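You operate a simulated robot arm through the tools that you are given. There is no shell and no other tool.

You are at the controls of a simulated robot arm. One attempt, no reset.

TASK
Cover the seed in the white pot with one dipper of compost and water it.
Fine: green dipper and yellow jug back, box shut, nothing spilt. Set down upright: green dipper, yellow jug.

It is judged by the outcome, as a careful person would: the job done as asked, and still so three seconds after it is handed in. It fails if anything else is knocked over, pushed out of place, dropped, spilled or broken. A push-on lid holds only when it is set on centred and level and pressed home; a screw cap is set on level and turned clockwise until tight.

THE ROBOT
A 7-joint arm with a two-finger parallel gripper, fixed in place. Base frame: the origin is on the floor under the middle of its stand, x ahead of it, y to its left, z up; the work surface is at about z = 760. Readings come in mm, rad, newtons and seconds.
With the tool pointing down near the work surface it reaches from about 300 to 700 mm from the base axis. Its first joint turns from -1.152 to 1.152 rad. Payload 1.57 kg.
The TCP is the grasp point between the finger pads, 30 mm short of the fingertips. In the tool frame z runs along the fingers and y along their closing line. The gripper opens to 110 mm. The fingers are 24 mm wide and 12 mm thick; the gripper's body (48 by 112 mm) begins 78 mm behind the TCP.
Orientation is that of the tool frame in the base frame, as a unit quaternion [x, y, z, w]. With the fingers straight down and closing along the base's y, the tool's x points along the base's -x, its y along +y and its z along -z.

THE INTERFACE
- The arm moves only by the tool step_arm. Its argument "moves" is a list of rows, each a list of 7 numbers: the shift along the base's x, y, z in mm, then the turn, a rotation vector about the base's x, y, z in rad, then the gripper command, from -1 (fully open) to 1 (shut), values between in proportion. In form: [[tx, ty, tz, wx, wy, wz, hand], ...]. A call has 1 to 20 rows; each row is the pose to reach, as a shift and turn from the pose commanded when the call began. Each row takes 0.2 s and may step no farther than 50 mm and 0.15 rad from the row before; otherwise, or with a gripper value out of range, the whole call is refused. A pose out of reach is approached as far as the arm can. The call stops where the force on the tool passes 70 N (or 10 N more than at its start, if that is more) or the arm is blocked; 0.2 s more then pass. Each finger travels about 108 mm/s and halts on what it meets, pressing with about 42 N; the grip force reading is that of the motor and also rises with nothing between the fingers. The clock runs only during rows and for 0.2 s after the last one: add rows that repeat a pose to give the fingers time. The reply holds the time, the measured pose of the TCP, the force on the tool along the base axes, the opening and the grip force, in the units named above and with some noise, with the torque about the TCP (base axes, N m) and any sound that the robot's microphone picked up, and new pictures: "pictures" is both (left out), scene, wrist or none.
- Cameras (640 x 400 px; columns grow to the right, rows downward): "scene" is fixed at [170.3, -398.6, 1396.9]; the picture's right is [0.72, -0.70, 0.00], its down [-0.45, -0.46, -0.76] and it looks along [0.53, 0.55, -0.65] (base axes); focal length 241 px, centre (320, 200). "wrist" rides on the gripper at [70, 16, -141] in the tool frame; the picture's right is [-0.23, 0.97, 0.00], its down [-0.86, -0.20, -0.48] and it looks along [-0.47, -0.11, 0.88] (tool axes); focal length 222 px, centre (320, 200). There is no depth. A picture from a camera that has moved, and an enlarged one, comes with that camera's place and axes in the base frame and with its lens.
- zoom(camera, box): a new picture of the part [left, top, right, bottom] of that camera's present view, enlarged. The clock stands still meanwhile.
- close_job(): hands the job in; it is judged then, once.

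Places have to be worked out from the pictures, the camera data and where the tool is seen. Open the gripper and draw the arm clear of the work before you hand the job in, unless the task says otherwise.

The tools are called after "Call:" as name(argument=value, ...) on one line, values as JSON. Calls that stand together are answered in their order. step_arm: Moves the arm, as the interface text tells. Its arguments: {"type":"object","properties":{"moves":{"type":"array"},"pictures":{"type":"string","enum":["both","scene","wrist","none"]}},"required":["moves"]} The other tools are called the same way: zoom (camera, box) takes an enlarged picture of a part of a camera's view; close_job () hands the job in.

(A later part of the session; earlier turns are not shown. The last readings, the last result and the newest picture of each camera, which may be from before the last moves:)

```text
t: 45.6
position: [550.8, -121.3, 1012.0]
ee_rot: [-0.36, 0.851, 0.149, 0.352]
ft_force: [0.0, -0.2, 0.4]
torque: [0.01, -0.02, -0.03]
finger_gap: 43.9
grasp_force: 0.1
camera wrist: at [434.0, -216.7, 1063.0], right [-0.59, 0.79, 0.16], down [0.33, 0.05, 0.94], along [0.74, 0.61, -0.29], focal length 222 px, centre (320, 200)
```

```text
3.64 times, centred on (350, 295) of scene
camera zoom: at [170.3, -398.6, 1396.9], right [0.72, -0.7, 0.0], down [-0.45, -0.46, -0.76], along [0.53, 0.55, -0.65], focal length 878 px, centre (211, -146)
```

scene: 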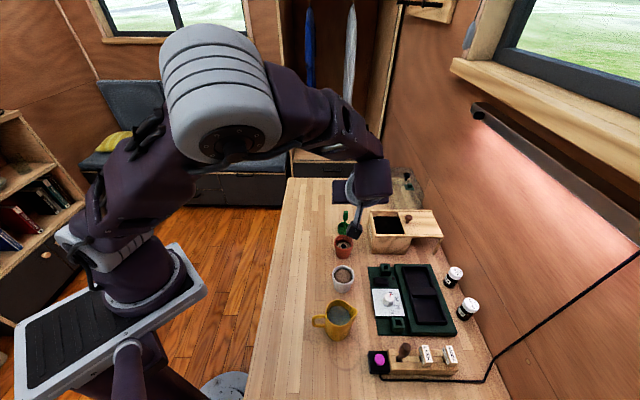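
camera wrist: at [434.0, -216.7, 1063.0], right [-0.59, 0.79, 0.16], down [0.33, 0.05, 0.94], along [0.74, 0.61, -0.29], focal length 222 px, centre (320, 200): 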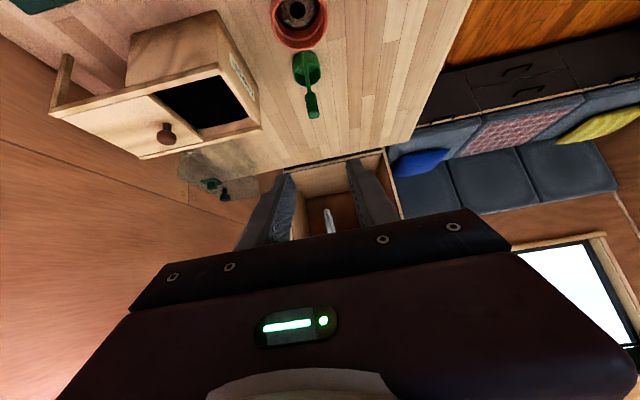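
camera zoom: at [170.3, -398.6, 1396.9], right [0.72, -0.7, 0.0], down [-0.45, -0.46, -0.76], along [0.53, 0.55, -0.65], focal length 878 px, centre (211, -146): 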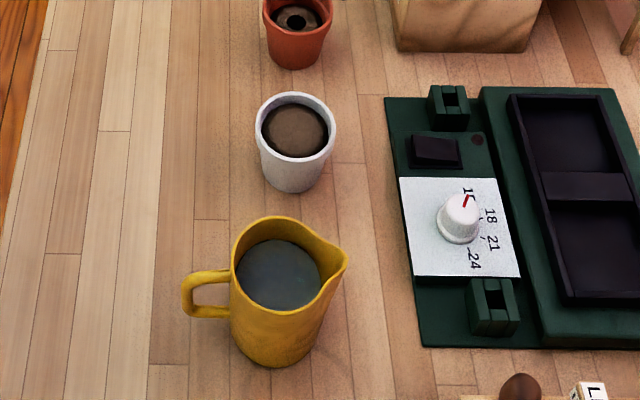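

Dipper is back within ~2–3 mm of its original pose, and no spills are visible. Now for the box lid: re-orient the tool (yaw -26°, lean 50°) and move toward the knob at about (738,-204,875).

Call:
step_arm(moves=[[18, -16, 0, 0, 0, -0.09, 0], [36, -32, 0, 0, 0, -0.18, 0], [54, -48, 0, 0, 0, -0.27, 0], [72, -64, 0, 0, 0, -0.36, 0], [90, -80, 0, 0, 0, -0.451, 0], [90, -80, 0, 0, 0, -0.451, 0]], pictures="none")

Call:
step_arm(moves=[[10, -8, -15, 0.0299, -0.082, 0, 0], [20, -17, -35, 0.0299, -0.082, 0, 0], [31, -26.6, -55, 0.0299, -0.082, 0, 0], [31, -26.6, -55, 0.0299, -0.082, 0, 0]])

Call:
zoom(camera="wrist", box=[200, 80, 440, 240])

```text
t: 47.0
position: [642.9, -201.1, 1010.7]
ee_rot: [-0.159, 0.911, 0.066, 0.376]
ft_force: [0.0, 0.4, 0.2]
torque: [0.01, -0.02, -0.01]
finger_gap: 55.1
grasp_force: 0.0
```

```text
t: 48.0
position: [672.5, -229.0, 957.1]
ee_rot: [-0.157, 0.893, 0.073, 0.415]
ft_force: [0.2, -0.8, -0.6]
torque: [-0.01, -0.04, -0.02]
finger_gap: 54.8
grasp_force: 0.0
camera wrist: at [522.0, -264.7, 994.5], right [-0.2, 0.97, 0.17], down [0.24, -0.12, 0.96], along [0.95, 0.23, -0.21], focal length 222 px, centre (320, 200)
```

scene: 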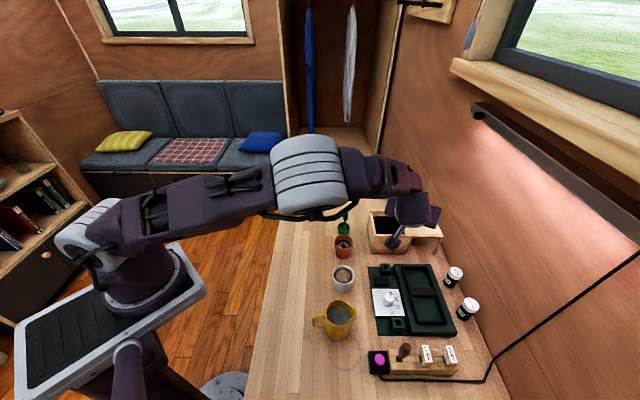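
wrist: 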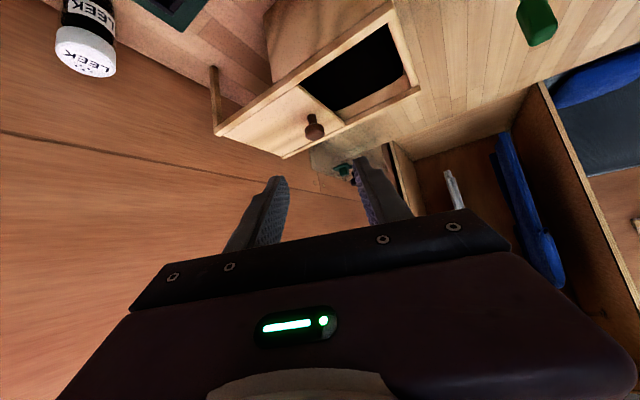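

```text
2.50 times, centred on (320, 160) of wrist
camera zoom: at [522.0, -264.7, 994.5], right [-0.2, 0.97, 0.17], down [0.24, -0.12, 0.96], along [0.95, 0.23, -0.21], focal length 555 px, centre (320, 300)
```

zoom: 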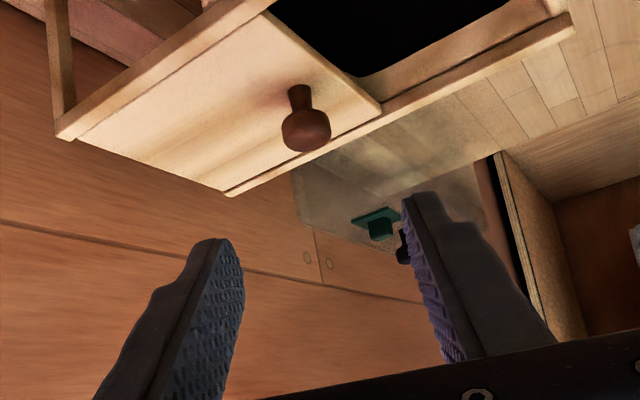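

Knob confirmed at about (737,-205.5,873) and laterally aligned. Advancing along the tool axis to straddle it, fingertips staying just above the lid.

Call:
step_arm(moves=[[-8.8, -3.2, -11.3, 0, 0, 0, 0], [9.5, 3.5, -27.7, 0, 0, 0, 0], [27.9, 10.1, -44.1, 0, 0, 0, 0], [46.2, 16.8, -60.6, 0, 0, 0, 0], [55, 20, -68, 0, 0, 0, 0], [63.5, 23.2, -75, 0, 0, 0, 0], [63.5, 23.2, -75, 0, 0, 0, 0]])

Call:
zoom(camera="wrist", box=[200, 80, 440, 240])

Call:
zoom(camera="scene", box=[350, 180, 470, 280])

```text
t: 49.6
position: [736.3, -204.3, 882.1]
ee_rot: [-0.157, 0.893, 0.073, 0.415]
ft_force: [-0.8, 0.7, 0.5]
torque: [-0.03, -0.02, -0.01]
finger_gap: 54.8
grasp_force: 0.1
camera wrist: at [585.8, -241.2, 919.2], right [-0.2, 0.97, 0.17], down [0.24, -0.12, 0.96], along [0.95, 0.23, -0.21], focal length 222 px, centre (320, 200)
```

scene: 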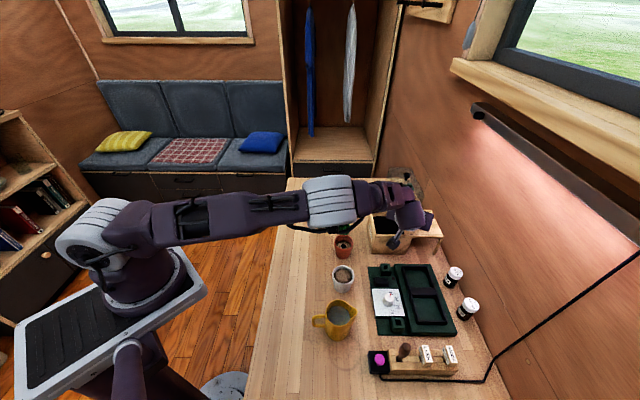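
wrist: 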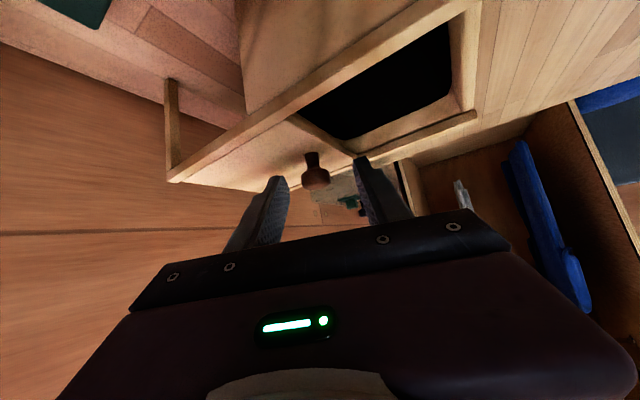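

```text
2.50 times, centred on (320, 160) of wrist
camera zoom: at [585.8, -241.2, 919.2], right [-0.2, 0.97, 0.17], down [0.24, -0.12, 0.96], along [0.95, 0.23, -0.21], focal length 555 px, centre (320, 300)
```

zoom: 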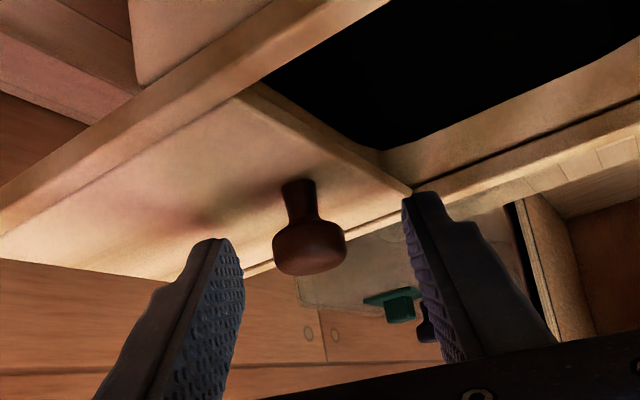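

```text
4.00 times, centred on (410, 230) of scene
camera zoom: at [170.4, -398.6, 1396.9], right [0.72, -0.7, 0.0], down [-0.45, -0.46, -0.76], along [0.53, 0.55, -0.65], focal length 965 px, centre (-40, 80)
```

zoom: 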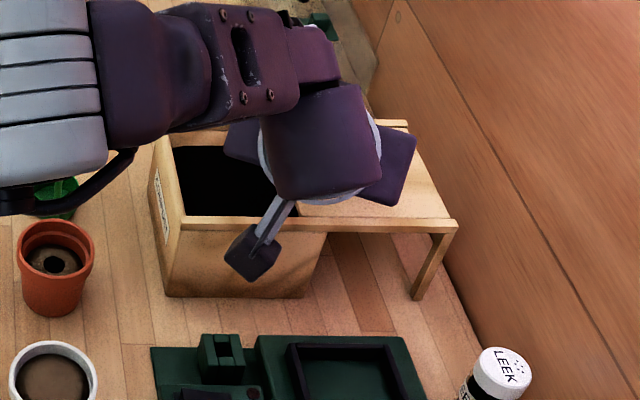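

The knob ball is ~9 mm below the TCP and ~2.5 mm off to one side; correcting laterally and lowering 2.5 mm, then closing.

Call:
step_arm(moves=[[0.9, -2.4, 0, 0, 0, 0, 0], [0.9, -2.4, -2.5, 0, 0, 0, 0], [0.9, -2.4, -2.5, 0, 0, 0, 0]], pictures="none")

Call:
step_arm(moves=[[0, 0, 0, 0, 0, 0, 0.4], [0, 0, 0, 0, 0, 0, 0.7], [0, 0, 0, 0, 0, 0, 1], [0, 0, 0, 0, 0, 0, 1]], pictures="wrist")

Call:
zoom(camera="wrist", box=[200, 80, 440, 240])

```text
t: 50.4
position: [736.9, -207.1, 878.2]
ee_rot: [-0.157, 0.893, 0.073, 0.416]
ft_force: [-0.3, 0.0, -0.3]
torque: [0.0, -0.02, 0.04]
finger_gap: 55.1
grasp_force: 0.0
```

```text
t: 51.4
position: [738.4, -205.1, 878.9]
ee_rot: [-0.157, 0.893, 0.073, 0.415]
ft_force: [2.7, 2.8, -1.6]
torque: [0.08, -0.2, -0.03]
finger_gap: 21.3
grasp_force: 34.0
camera wrist: at [586.9, -243.4, 916.8], right [-0.2, 0.97, 0.17], down [0.24, -0.12, 0.96], along [0.95, 0.23, -0.21], focal length 222 px, centre (320, 200)
```

wrist: 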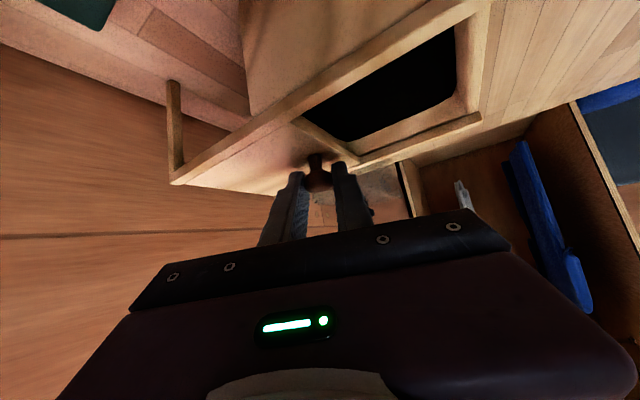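

```text
2.50 times, centred on (320, 160) of wrist
camera zoom: at [586.9, -243.4, 916.8], right [-0.2, 0.97, 0.17], down [0.24, -0.12, 0.96], along [0.95, 0.23, -0.21], focal length 555 px, centre (320, 300)
```

zoom: 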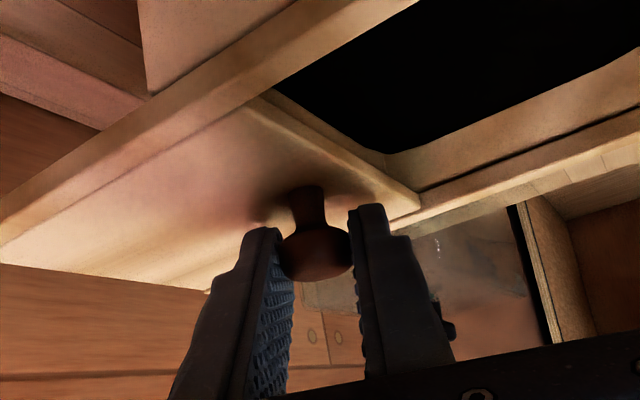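

Knob held (gap 21 mm). Pulling the lid closed along -u in small steps, watching forces.

Call:
step_arm(moves=[[-3.6, 3.5, 0, 0, 0, 0, 1], [-8.5, 8.4, 0, 0, 0, 0, 1], [-14.2, 14, 0, 0, 0, 0, 1], [-21.4, 21, 0, 0, 0, 0, 1], [-21.4, 21, 0, 0, 0, 0, 1]])

Call:
zoom(camera="wrist", box=[200, 80, 440, 240])

```text
t: 52.6
position: [716.9, -184.4, 877.9]
ee_rot: [-0.158, 0.893, 0.074, 0.415]
ft_force: [10.8, 11.6, -5.3]
torque: [0.12, -0.15, -0.09]
finger_gap: 21.4
grasp_force: 33.8
camera wrist: at [565.4, -222.1, 916.9], right [-0.2, 0.96, 0.17], down [0.24, -0.12, 0.96], along [0.95, 0.23, -0.21], focal length 222 px, centre (320, 200)
```

scene: 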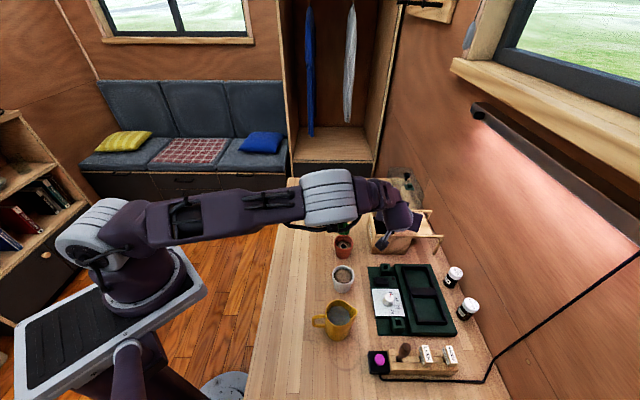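
wrist: 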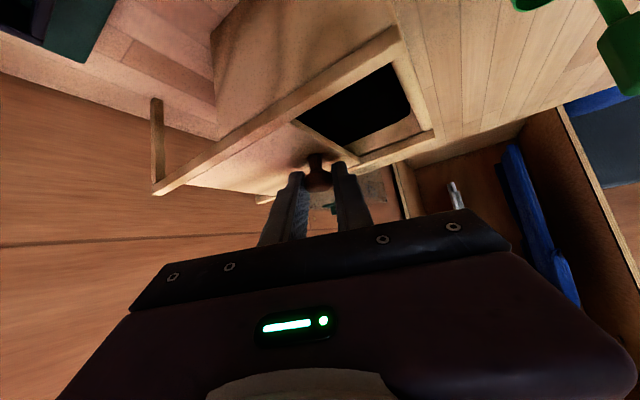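

```text
2.50 times, centred on (320, 160) of wrist
camera zoom: at [565.4, -222.1, 916.9], right [-0.2, 0.96, 0.17], down [0.24, -0.12, 0.96], along [0.95, 0.23, -0.21], focal length 555 px, centre (320, 300)
```

zoom: 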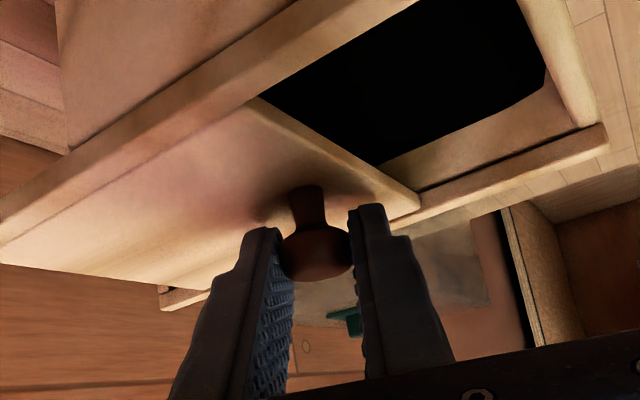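

The lid slides along; a sideways reaction of ~16 N toward +v shows my line is slightly off. Continuing with a small +v correction.

Call:
step_arm(moves=[[0.7, 0.7, 0, 0, 0, 0, 1], [-6.2, 7.8, 0, 0, 0, 0, 1], [-13.3, 15, 0, 0, 0, 0, 1], [-20.3, 22.1, 0, 0, 0, 0, 1], [-20.3, 22.1, 0, 0, 0, 0, 1]], pictures="wrist")

Call:
zoom(camera="wrist", box=[200, 80, 440, 240])

```text
t: 53.8
position: [697.0, -164.5, 878.1]
ee_rot: [-0.157, 0.893, 0.072, 0.416]
ft_force: [0.5, -1.0, -0.5]
torque: [-0.18, 0.08, -0.04]
finger_gap: 21.2
grasp_force: 34.7
camera wrist: at [544.9, -201.4, 916.9], right [-0.19, 0.97, 0.17], down [0.24, -0.12, 0.96], along [0.95, 0.23, -0.21], focal length 222 px, centre (320, 200)
```

wrist: 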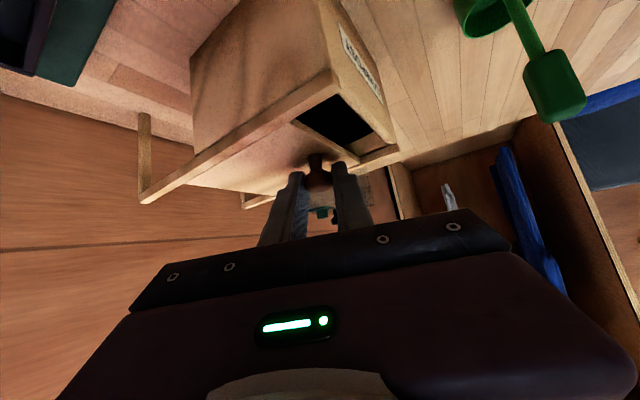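

```text
2.50 times, centred on (320, 160) of wrist
camera zoom: at [544.9, -201.4, 916.9], right [-0.19, 0.97, 0.17], down [0.24, -0.12, 0.96], along [0.95, 0.23, -0.21], focal length 555 px, centre (320, 300)
```

zoom: 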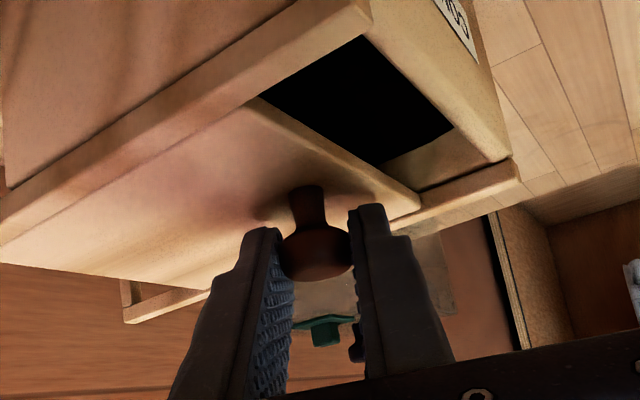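

Lateral force is nil now; about 25 mm of opening remains. Continuing 20 mm.

Call:
step_arm(moves=[[-7.1, 7.1, 0, 0, 0, 0, 1], [-14.2, 14.1, 0, 0, 0, 0, 1], [-14.2, 14.1, 0, 0, 0, 0, 1]], pictures="wrist")

Call:
zoom(camera="wrist", box=[200, 80, 440, 240])

```text
t: 54.6
position: [682.1, -150.7, 878.2]
ee_rot: [-0.156, 0.893, 0.072, 0.416]
ft_force: [-5.1, -5.0, 0.6]
torque: [-0.08, 0.2, -0.15]
finger_gap: 21.2
grasp_force: 34.5
camera wrist: at [530.4, -186.9, 916.9], right [-0.19, 0.97, 0.17], down [0.24, -0.12, 0.96], along [0.95, 0.23, -0.21], focal length 222 px, centre (320, 200)
```

wrist: 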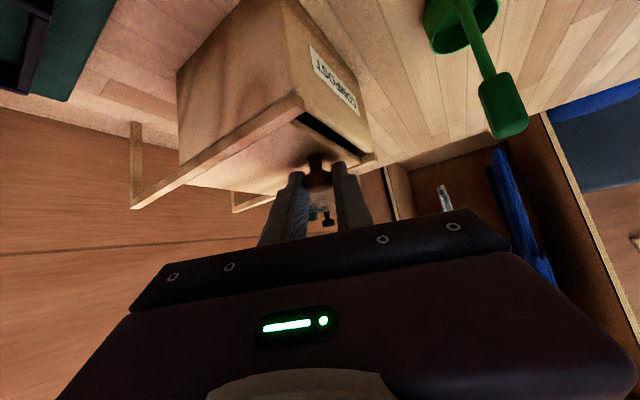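

```text
2.50 times, centred on (320, 160) of wrist
camera zoom: at [530.4, -186.9, 916.9], right [-0.19, 0.97, 0.17], down [0.24, -0.12, 0.96], along [0.95, 0.23, -0.21], focal length 555 px, centre (320, 300)
```

zoom: 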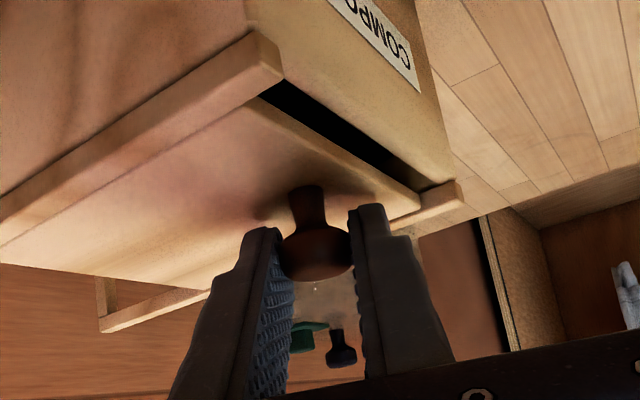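

Only a narrow slit remains. Continuing in small increments until the lid stops.

Call:
step_arm(moves=[[-2.6, 1.6, 0, 0, 0, 0, 1], [-4.8, 3.7, 0, 0, 0, 0, 1], [-4.8, 3.7, 0, 0, 0, 0, 1]], pictures="wrist")

Call:
zoom(camera="wrist", box=[260, 80, 420, 200])

```text
t: 55.4
position: [676.5, -146.5, 878.6]
ee_rot: [-0.157, 0.893, 0.073, 0.416]
ft_force: [-3.5, -3.3, 3.9]
torque: [0.0, 0.12, -0.12]
finger_gap: 21.4
grasp_force: 34.6
camera wrist: at [526.2, -182.8, 916.8], right [-0.2, 0.97, 0.17], down [0.24, -0.12, 0.96], along [0.95, 0.23, -0.21], focal length 222 px, centre (320, 200)
```

wrist: 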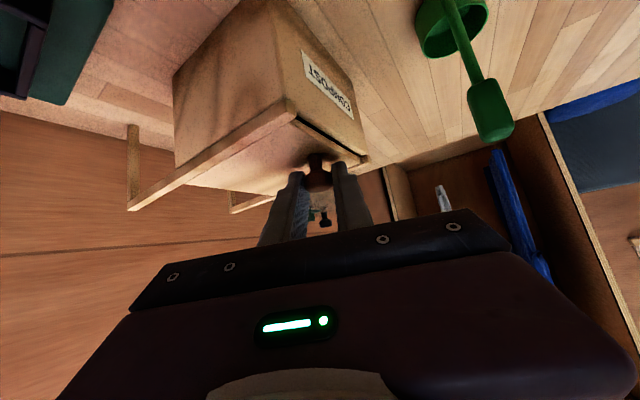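

```text
3.33 times, centred on (340, 140) of wrist
camera zoom: at [526.2, -182.8, 916.8], right [-0.2, 0.97, 0.17], down [0.24, -0.12, 0.96], along [0.95, 0.23, -0.21], focal length 740 px, centre (253, 400)
```

zoom: 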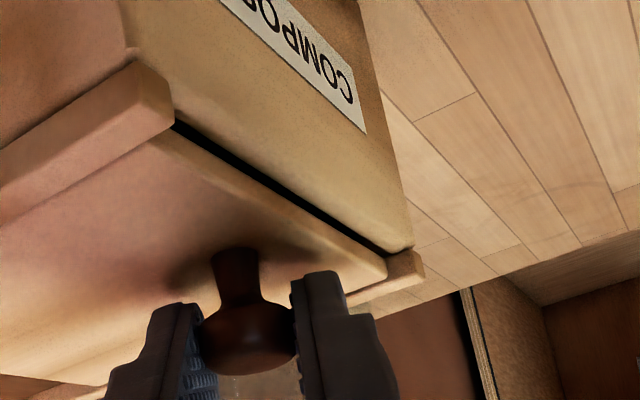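

A few millimetres remain. Pushing on in 2 mm steps until firm contact.

Call:
step_arm(moves=[[-1.5, 1.3, 0, 0, 0, 0, 1], [-3, 2.6, 0, 0, 0, 0, 1], [-3, 2.6, 0, 0, 0, 0, 1]], pictures="none")

Call:
step_arm(moves=[[-1, 1, 0, 0, 0, 0, 1], [-2, 2, 0, 0, 0, 0, 1], [-2, 2, 0, 0, 0, 0, 1]], pictures="wrist")

Call:
zoom(camera="wrist", box=[260, 80, 420, 200])

```text
t: 56.2
position: [673.9, -142.2, 877.2]
ee_rot: [-0.157, 0.892, 0.073, 0.417]
ft_force: [2.4, 0.2, 0.2]
torque: [0.21, -0.67, -0.12]
finger_gap: 21.5
grasp_force: 34.7
```

```text
t: 57.0
position: [672.8, -141.7, 878.8]
ee_rot: [-0.157, 0.893, 0.072, 0.415]
ft_force: [7.9, 4.0, 0.4]
torque: [-0.13, 0.51, -0.1]
finger_gap: 21.4
grasp_force: 34.7
camera wrist: at [521.2, -177.9, 916.8], right [-0.2, 0.97, 0.17], down [0.24, -0.12, 0.96], along [0.95, 0.23, -0.21], focal length 222 px, centre (320, 200)
```

wrist: 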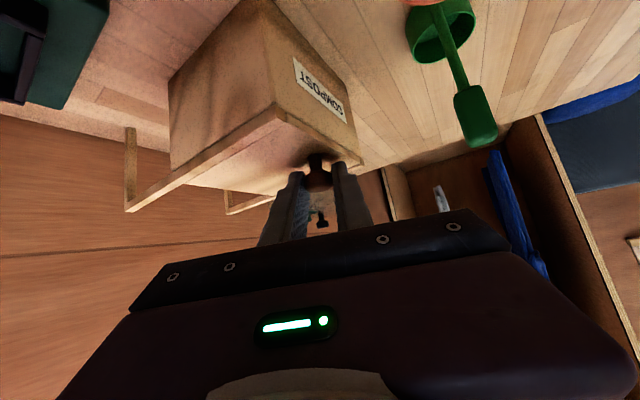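

```text
3.33 times, centred on (340, 140) of wrist
camera zoom: at [521.2, -177.9, 916.8], right [-0.2, 0.97, 0.17], down [0.24, -0.12, 0.96], along [0.95, 0.23, -0.21], focal length 740 px, centre (253, 400)
```

zoom: 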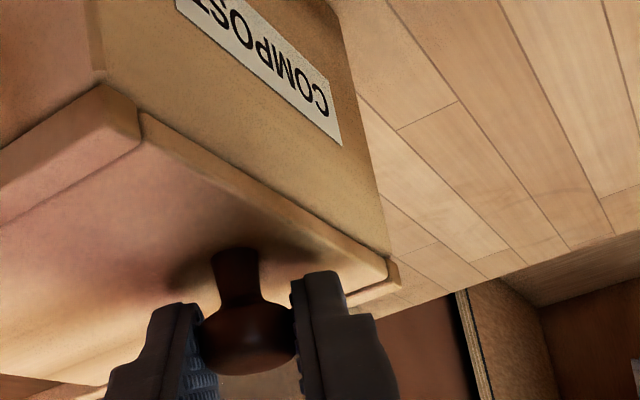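

The slit is gone; the lid edge is now flush with the front wall. Testing for a stop with another 1.5 mm.

Call:
step_arm(moves=[[-1.4, 0.6, 0, 0, 0, 0, 1], [-1.4, 0.6, 0, 0, 0, 0, 1]], pictures="none")

Call:
zoom(camera="scene", box=[350, 190, 450, 270])

Call:
zoom(camera="wrist", box=[260, 90, 380, 180])

```text
t: 57.6
position: [671.6, -140.9, 880.3]
ee_rot: [-0.157, 0.892, 0.073, 0.417]
ft_force: [32.3, -0.1, -12.0]
torque: [0.06, -0.27, -0.05]
finger_gap: 21.1
grasp_force: 34.8
```

```text
5.00 times, centred on (400, 230) of scene
camera zoom: at [171.4, -398.7, 1396.8], right [0.72, -0.7, 0.0], down [-0.45, -0.46, -0.76], along [0.53, 0.55, -0.65], focal length 1207 px, centre (-80, 50)
```

zoom: 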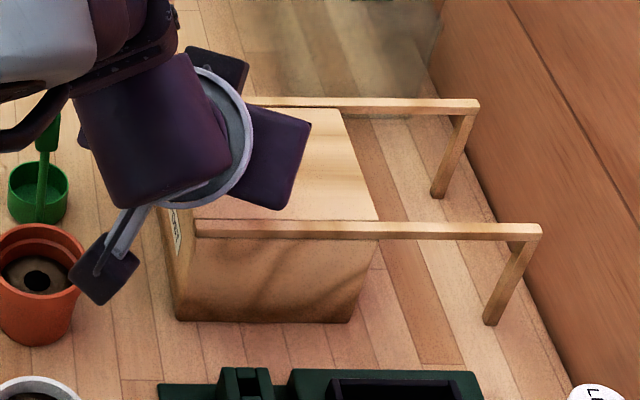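

```text
4.44 times, centred on (320, 135) of wrist
camera zoom: at [520.9, -177.6, 916.7], right [-0.19, 0.97, 0.17], down [0.24, -0.12, 0.96], along [0.95, 0.23, -0.21], focal length 987 px, centre (320, 489)
```

zoom: 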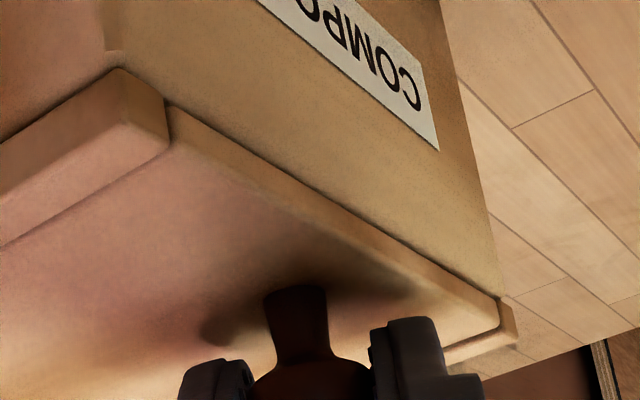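

Firm stop reached (~23 N along u) and the box hasn't moved. Lid is shut; opening the fingers and backing out along the tool axis.

Call:
step_arm(moves=[[1, 0.3, 0, 0, 0, 0, 0.8], [1, 0.3, 0, 0, 0, 0, 0.4], [1, 0.3, 0, 0, 0, 0, 0.1], [1, 0.3, 0, 0, 0, 0, 0.1], [-20, -7.5, 19, 0, 0, 0, 0.1], [-45, -16.5, 41, 0, 0, 0, 0.1], [-65, -23.5, 60, 0, 0, 0, 0.1], [-65, -23.5, 100, 0, 0, 0, 0.1], [-65, -23.5, 130, 0, 0, 0, 0.1], [-65, -23.5, 130, 0, 0, 0, 0.1]])

Call:
zoom(camera="scene", box=[340, 190, 450, 270])

Call:
zoom(camera="wrist", box=[180, 40, 440, 200])

```text
t: 59.8
position: [605.0, -164.0, 1008.5]
ee_rot: [-0.157, 0.893, 0.074, 0.415]
ft_force: [0.4, -0.3, 0.8]
torque: [0.02, 0.01, -0.01]
finger_gap: 49.3
grasp_force: 0.0
camera wrist: at [453.3, -200.8, 1047.2], right [-0.2, 0.97, 0.17], down [0.24, -0.12, 0.96], along [0.95, 0.23, -0.21], focal length 222 px, centre (320, 200)
```

scene: 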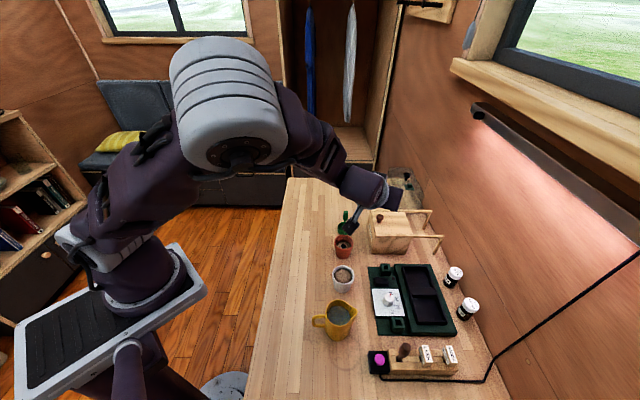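
wrist: 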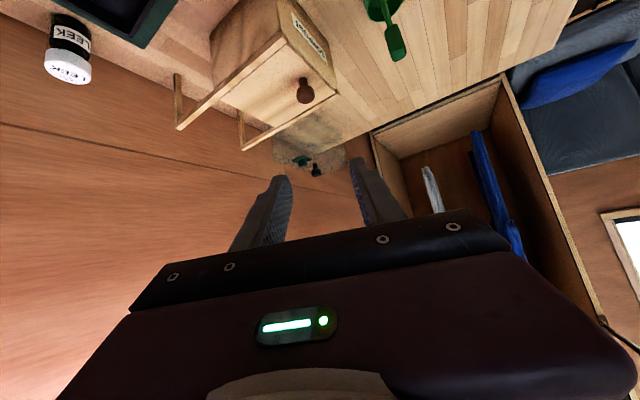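

```text
5.00 times, centred on (395, 230) of scene
camera zoom: at [170.3, -398.6, 1396.9], right [0.72, -0.7, 0.0], down [-0.45, -0.46, -0.76], along [0.53, 0.55, -0.65], focal length 1207 px, centre (-55, 50)
```

zoom: 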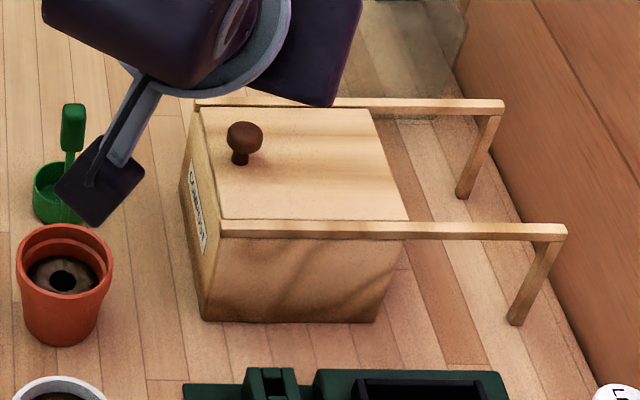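

```text
2.46 times, centred on (310, 120) of wrist
camera zoom: at [453.3, -200.8, 1047.2], right [-0.2, 0.97, 0.17], down [0.24, -0.12, 0.96], along [0.95, 0.23, -0.21], focal length 547 px, centre (345, 397)
```

zoom: 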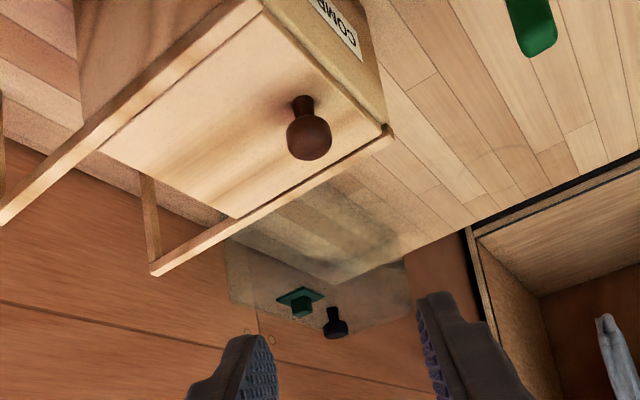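

The box is shut, with the knob at the front and nothing displaced. Now for the jug: re-orient the tool (yaw about -62°) while moving above the jug area.

Call:
step_arm(moves=[[-23, -4, 0, 0, 0, -0.1357, 0.1], [-46, -8, 0, 0, 0, -0.2714, -0.3], [-69, -12, 0, 0, 0, -0.4071, -0.7], [-92, -16, 0, 0, 0, -0.5428, -0.7], [-115, -20, 0, 0, 0, -0.6785, -0.7], [-138, -25, 0, 0, 0, -0.8142, -0.7], [-161, -30, 0, 0, 0, -0.9499, -0.7], [-185, -36, 0, 0, 0, -1.0856, -0.7], [-185, -36, 0, 0, 0, -1.0856, -0.7]], pictures="none")

Call:
step_arm(moves=[[-20, -5, -15, 0.0973, 0.1073, 0, -0.7], [-40, -12, -30, 0.1946, 0.2147, 0, -0.7], [-60, -18, -45, 0.2919, 0.322, 0, -0.7], [-75, -22, -60, 0.2919, 0.322, 0, -0.7], [-75, -22, -60, 0.2919, 0.322, 0, -0.7]])

Call:
zoom(camera="wrist", box=[200, 40, 440, 220])

```text
t: 61.8
position: [420.4, -202.3, 1014.4]
ee_rot: [0.328, 0.845, -0.153, 0.393]
ft_force: [-0.2, -1.1, -0.5]
torque: [0.0, -0.01, -0.02]
finger_gap: 93.5
grasp_force: 0.0
out of reach, approached as far as the arm can: row 8, 9
```

```text
t: 63.0
position: [345.1, -224.1, 954.6]
ee_rot: [0.352, 0.91, -0.078, 0.202]
ft_force: [0.1, 0.4, -0.1]
torque: [0.02, -0.02, -0.04]
finger_gap: 93.5
grasp_force: 0.1
camera wrist: at [263.4, -129.4, 1054.2], right [0.81, 0.58, 0.1], down [0.29, -0.53, 0.8], along [0.51, -0.61, -0.6], focal length 222 px, centre (320, 200)
```

scene: 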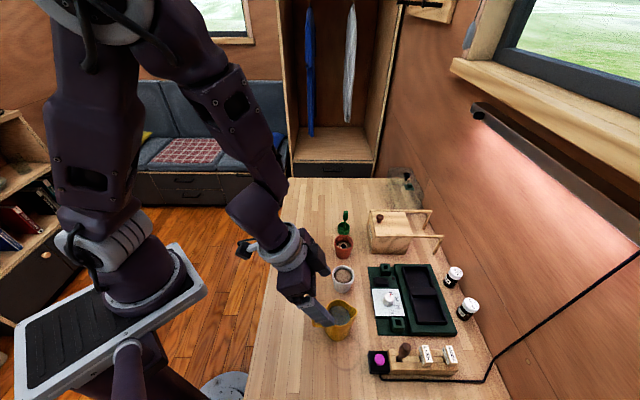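
wrist: 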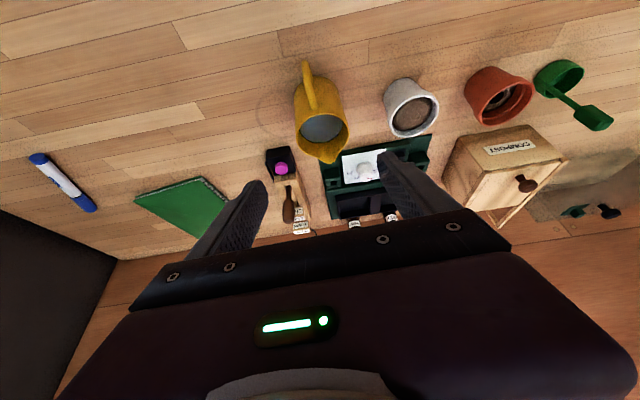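

```text
2.22 times, centred on (320, 130) of wrist
camera zoom: at [263.4, -129.4, 1054.2], right [0.81, 0.58, 0.1], down [0.29, -0.53, 0.8], along [0.51, -0.61, -0.6], focal length 494 px, centre (320, 356)
```

zoom: 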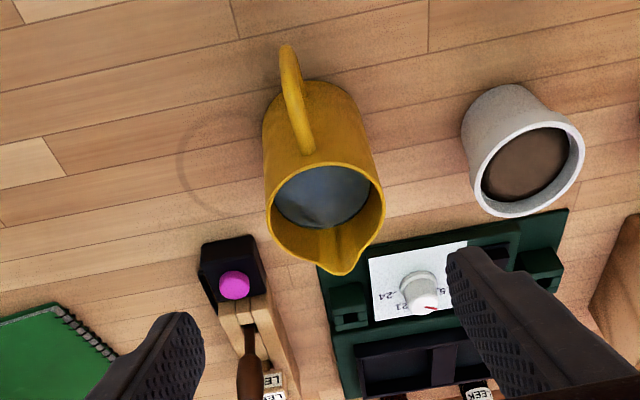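

The jug axis is at about (376,-246), rim z≈840, Ø≈61, spout toward az ≈ -42°, which matches the tool's lean azimuth. Approaching along the tool axis with the fingers straddling the body, pausing 30 mm short.

Call:
step_arm(moves=[[-8, 10, -6, 0, 0, 0, -0.7], [-16, 21.1, -12.9, 0, 0, 0, -0.7], [-6.6, 12.5, -40.2, 0, 0, 0, -0.7], [2.9, 3.9, -67.5, 0, 0, 0, -0.7], [12.3, -4.7, -94.8, 0, 0, 0, -0.7], [12.3, -4.7, -94.8, 0, 0, 0, -0.7]])

Call:
zoom(camera="wrist", box=[180, 60, 460, 240])

Call:
zoom(camera="scene", box=[270, 250, 390, 370])

```text
t: 64.4
position: [357.4, -229.9, 859.3]
ee_rot: [0.352, 0.911, -0.078, 0.201]
ft_force: [0.7, 0.6, -0.9]
torque: [0.0, -0.01, -0.02]
finger_gap: 93.3
grasp_force: 0.1
camera wrist: at [276.1, -134.8, 958.4], right [0.81, 0.58, 0.1], down [0.29, -0.53, 0.8], along [0.51, -0.61, -0.6], focal length 222 px, centre (320, 200)
```

scene: 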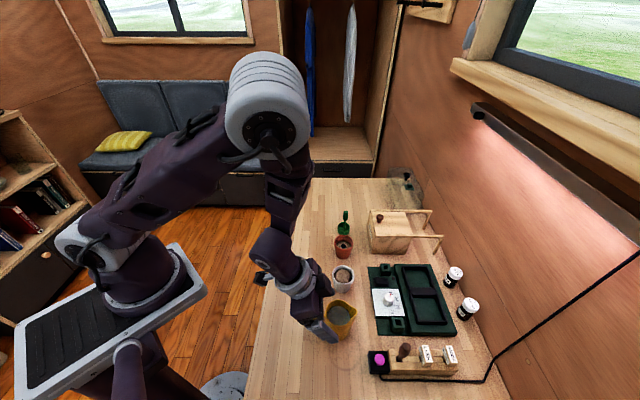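
wrist: 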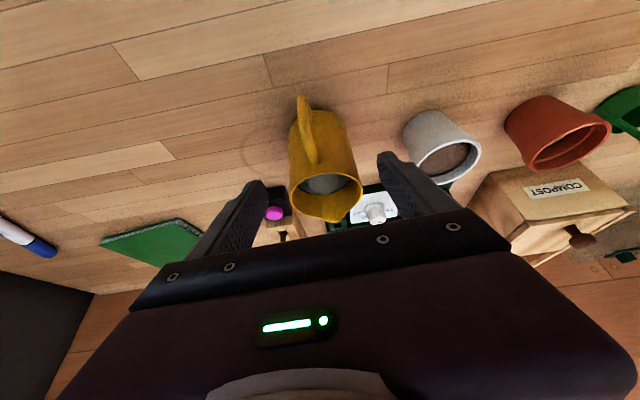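

```text
2.22 times, centred on (320, 150) of wrist
camera zoom: at [276.1, -134.8, 958.4], right [0.81, 0.58, 0.1], down [0.29, -0.53, 0.8], along [0.51, -0.61, -0.6], focal length 494 px, centre (320, 311)
```

zoom: 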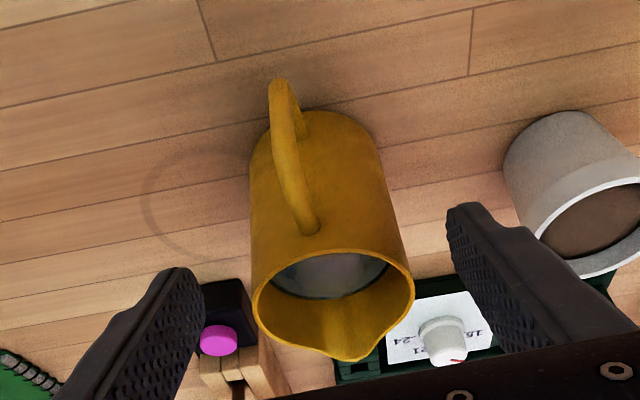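

```text
3.33 times, centred on (330, 310) of scene
camera zoom: at [170.4, -398.6, 1396.9], right [0.72, -0.7, 0.0], down [-0.45, -0.46, -0.76], along [0.53, 0.55, -0.65], focal length 804 px, centre (287, -167)
```

zoom: 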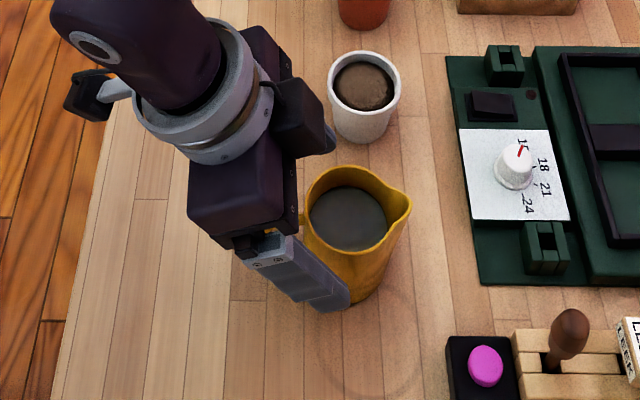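

The jug sits centred between the fingers. Advancing the last ~60 mm and then closing on the body.

Call:
step_arm(moves=[[6.3, -5.4, -18, 0, 0, 0, -0.7], [12.6, -10.8, -36, 0, 0, 0, -0.7], [19, -16.1, -56, 0, 0, 0, -0.7], [19, -16.1, -56, 0, 0, 0, -0.7]])

Call:
zoom(camera="wrist", box=[180, 60, 460, 240])

Call:
zoom(camera="scene", box=[270, 250, 390, 370])

```text
t: 65.4
position: [377.8, -246.2, 802.5]
ee_rot: [0.351, 0.911, -0.077, 0.202]
ft_force: [0.1, 0.4, -0.7]
torque: [0.02, -0.01, 0.0]
finger_gap: 93.3
grasp_force: 0.1
camera wrist: at [295.4, -151.0, 902.6], right [0.81, 0.58, 0.1], down [0.29, -0.53, 0.8], along [0.51, -0.61, -0.6], focal length 222 px, centre (320, 200)
```

scene: 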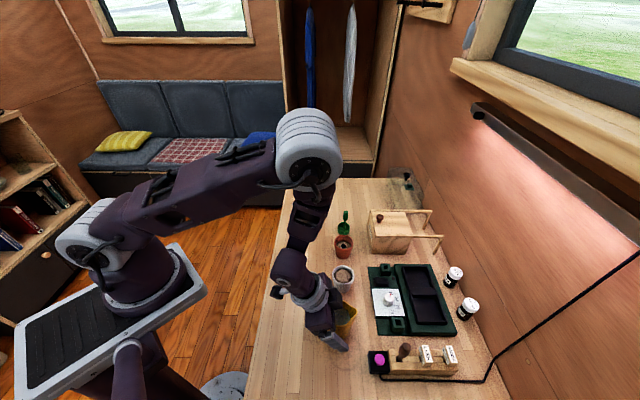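
wrist: 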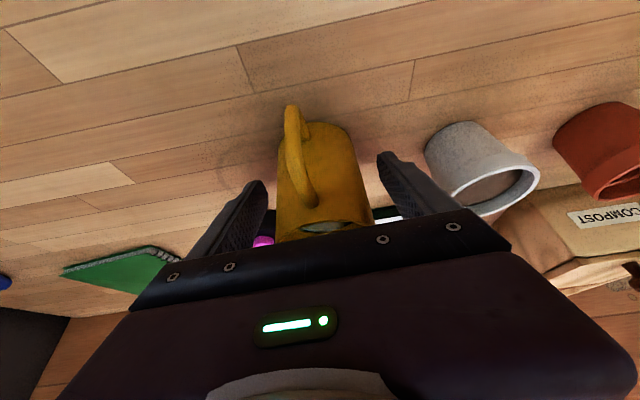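

```text
2.22 times, centred on (320, 150) of wrist
camera zoom: at [295.4, -151.0, 902.6], right [0.81, 0.58, 0.1], down [0.29, -0.53, 0.8], along [0.51, -0.61, -0.6], focal length 494 px, centre (320, 311)
```

zoom: 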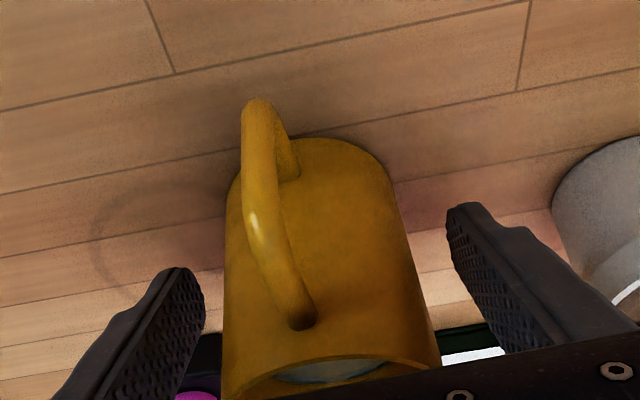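

```text
3.33 times, centred on (330, 310) of scene
camera zoom: at [170.4, -398.6, 1396.9], right [0.72, -0.7, 0.0], down [-0.45, -0.46, -0.76], along [0.53, 0.55, -0.65], focal length 804 px, centre (287, -167)
```

zoom: 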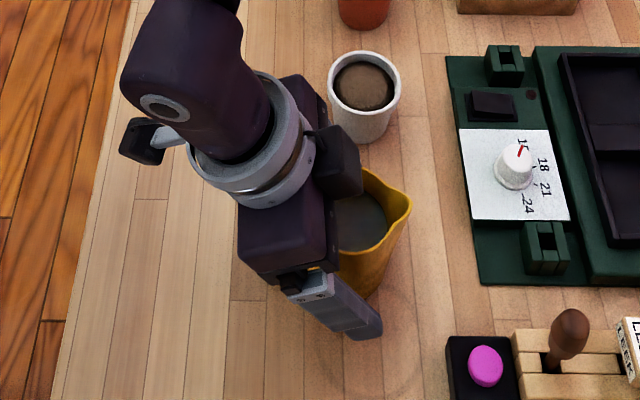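

Well centred. Closing on the jug body.

Call:
step_arm(moves=[[0, 0, 0, 0, 0, 0, -0.4], [0, 0, 0, 0, 0, 0, -0.2], [0, 0, 0, 0, 0, 0, 0.2], [0, 0, 0, 0, 0, 0, 1], [0, 0, 0, 0, 0, 0, 1]], pictures="wrist")

```text
t: 66.6
position: [377.0, -245.5, 803.4]
ee_rot: [0.352, 0.911, -0.078, 0.202]
ft_force: [0.3, 0.6, 1.1]
torque: [0.04, -0.16, 0.0]
finger_gap: 53.6
grasp_force: 42.0
camera wrist: at [295.5, -150.8, 902.8], right [0.81, 0.58, 0.1], down [0.29, -0.53, 0.8], along [0.52, -0.61, -0.6], focal length 222 px, centre (320, 200)
```

wrist: 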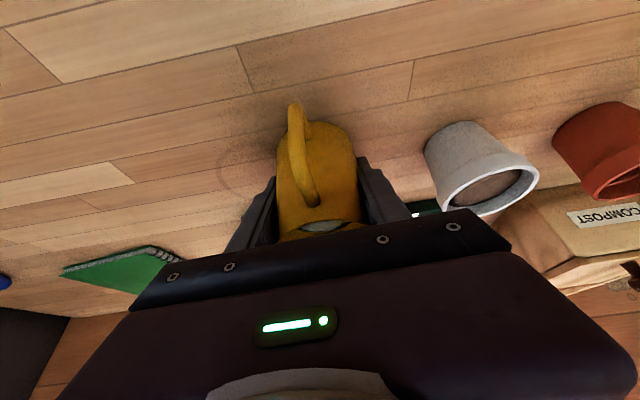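

Held (gap 53.6 mm). Lifting slowly.

Call:
step_arm(moves=[[0, 0, 5, 0, 0, 0, 1], [0, 0, 15, 0, 0, 0, 1], [0, 0, 30, 0, 0, 0, 1], [0, 0, 45, 0, 0, 0, 1], [0, 0, 60, 0, 0, 0, 1], [0, 0, 60, 0, 0, 0, 1]])

Call:
zoom(camera="scene", box=[270, 230, 410, 350])

```text
t: 68.0
position: [376.6, -245.1, 863.6]
ee_rot: [0.351, 0.911, -0.078, 0.202]
ft_force: [0.3, -0.7, -2.4]
torque: [-0.02, 0.0, -0.01]
finger_gap: 53.7
grasp_force: 42.0
camera wrist: at [295.8, -150.2, 963.2], right [0.81, 0.58, 0.1], down [0.29, -0.53, 0.8], along [0.51, -0.61, -0.6], focal length 222 px, centre (320, 200)
```

scene: 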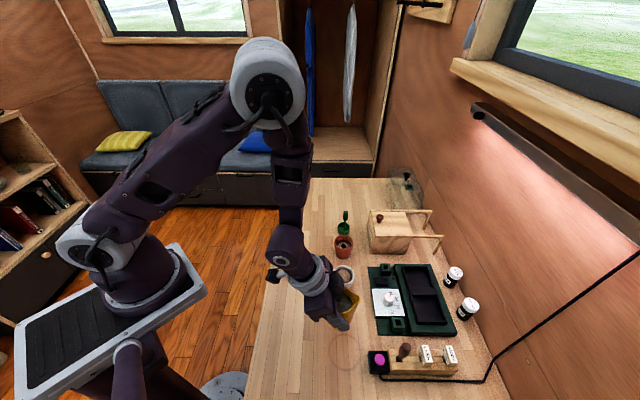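
wrist: 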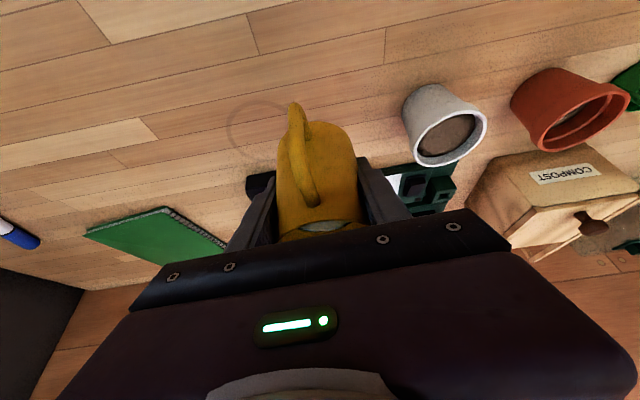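

```text
3.33 times, centred on (340, 290) of scene
camera zoom: at [170.4, -398.6, 1396.9], right [0.72, -0.7, 0.0], down [-0.45, -0.46, -0.76], along [0.53, 0.55, -0.65], focal length 804 px, centre (253, -100)
```

zoom: 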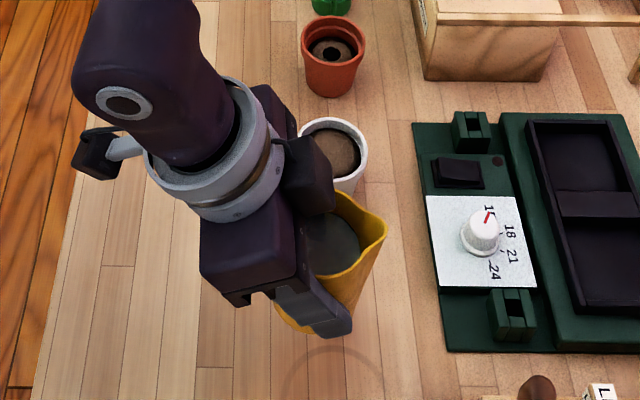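

The jug is lifted cleanly and level. Carrying it slowly to the near side of the white pot, staying high enough to clear the rim.

Call:
step_arm(moves=[[0, 0, 8, 0, 0, 0, 1], [2, 6, 16, 0, 0, 0, 1], [6, 18, 22, 0, 0, 0, 1], [11, 32, 22, 0, 0, 0, 1], [16, 46, 22, 0, 0, 0, 1], [21, 60, 22, 0, 0, 0, 1], [26, 74, 22, 0, 0, 0, 1], [31, 88, 22, 0, 0, 0, 1], [35, 101, 22, 0, 0, 0, 1], [38, 110, 22, 0, 0, 0, 1], [40, 115, 22, 0, 0, 0, 1], [40, 115, 22, 0, 0, 0, 1]])

Call:
zoom(camera="scene", box=[270, 210, 410, 330])

Call:
zoom(camera="wrist", box=[200, 60, 440, 240])

```text
t: 70.6
position: [417.0, -130.2, 884.7]
ee_rot: [0.351, 0.911, -0.077, 0.202]
ft_force: [-0.1, -0.1, -2.7]
torque: [0.01, 0.01, -0.04]
finger_gap: 53.4
grasp_force: 42.6
camera wrist: at [335.4, -35.1, 984.7], right [0.81, 0.58, 0.1], down [0.29, -0.53, 0.8], along [0.51, -0.61, -0.6], focal length 222 px, centre (320, 200)
```

scene: 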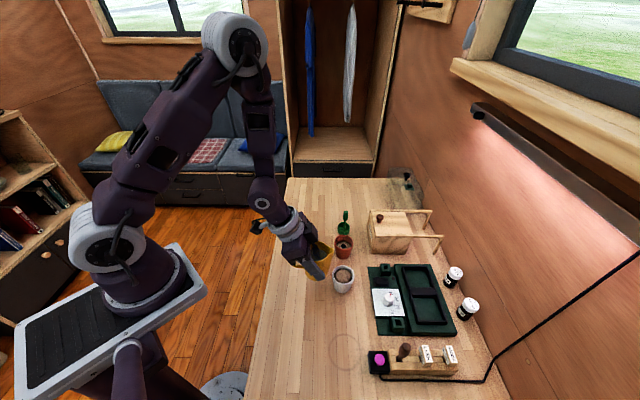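
wrist: 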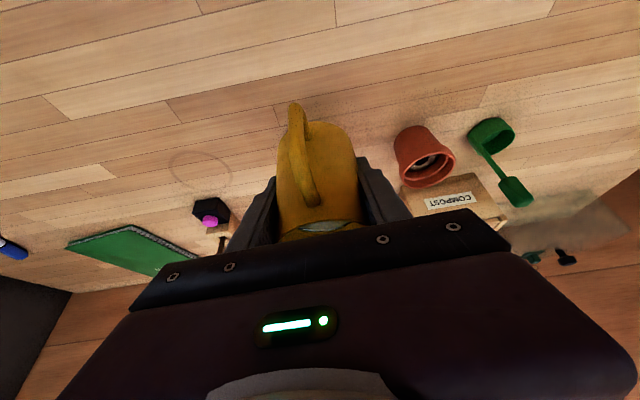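

```text
3.33 times, centred on (340, 270) of scene
camera zoom: at [170.4, -398.6, 1396.9], right [0.72, -0.7, 0.0], down [-0.45, -0.46, -0.76], along [0.53, 0.55, -0.65], focal length 804 px, centre (253, -33)
```

zoom: 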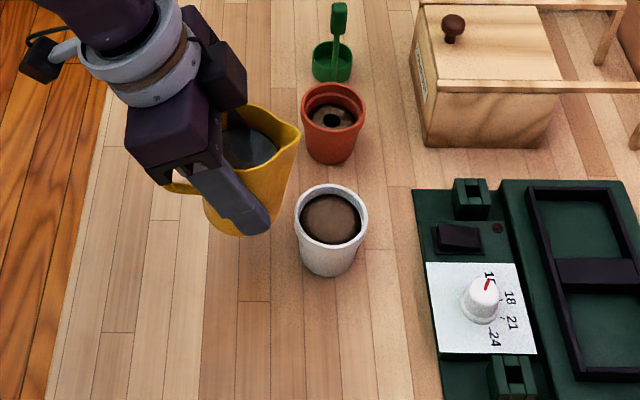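

```text
2.22 times, centred on (320, 150) of wrist
camera zoom: at [335.4, -35.1, 984.7], right [0.81, 0.58, 0.1], down [0.29, -0.53, 0.8], along [0.51, -0.61, -0.6], focal length 494 px, centre (320, 311)
```

zoom: 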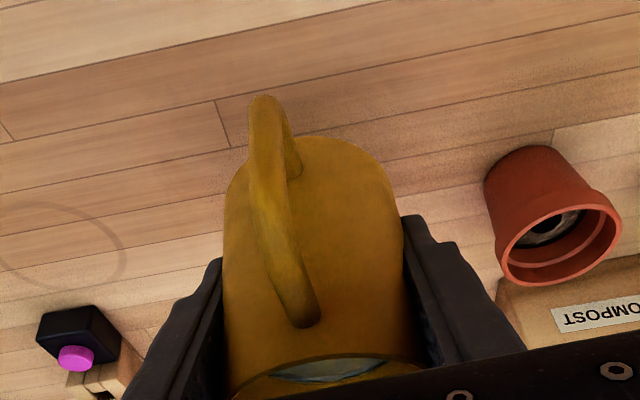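

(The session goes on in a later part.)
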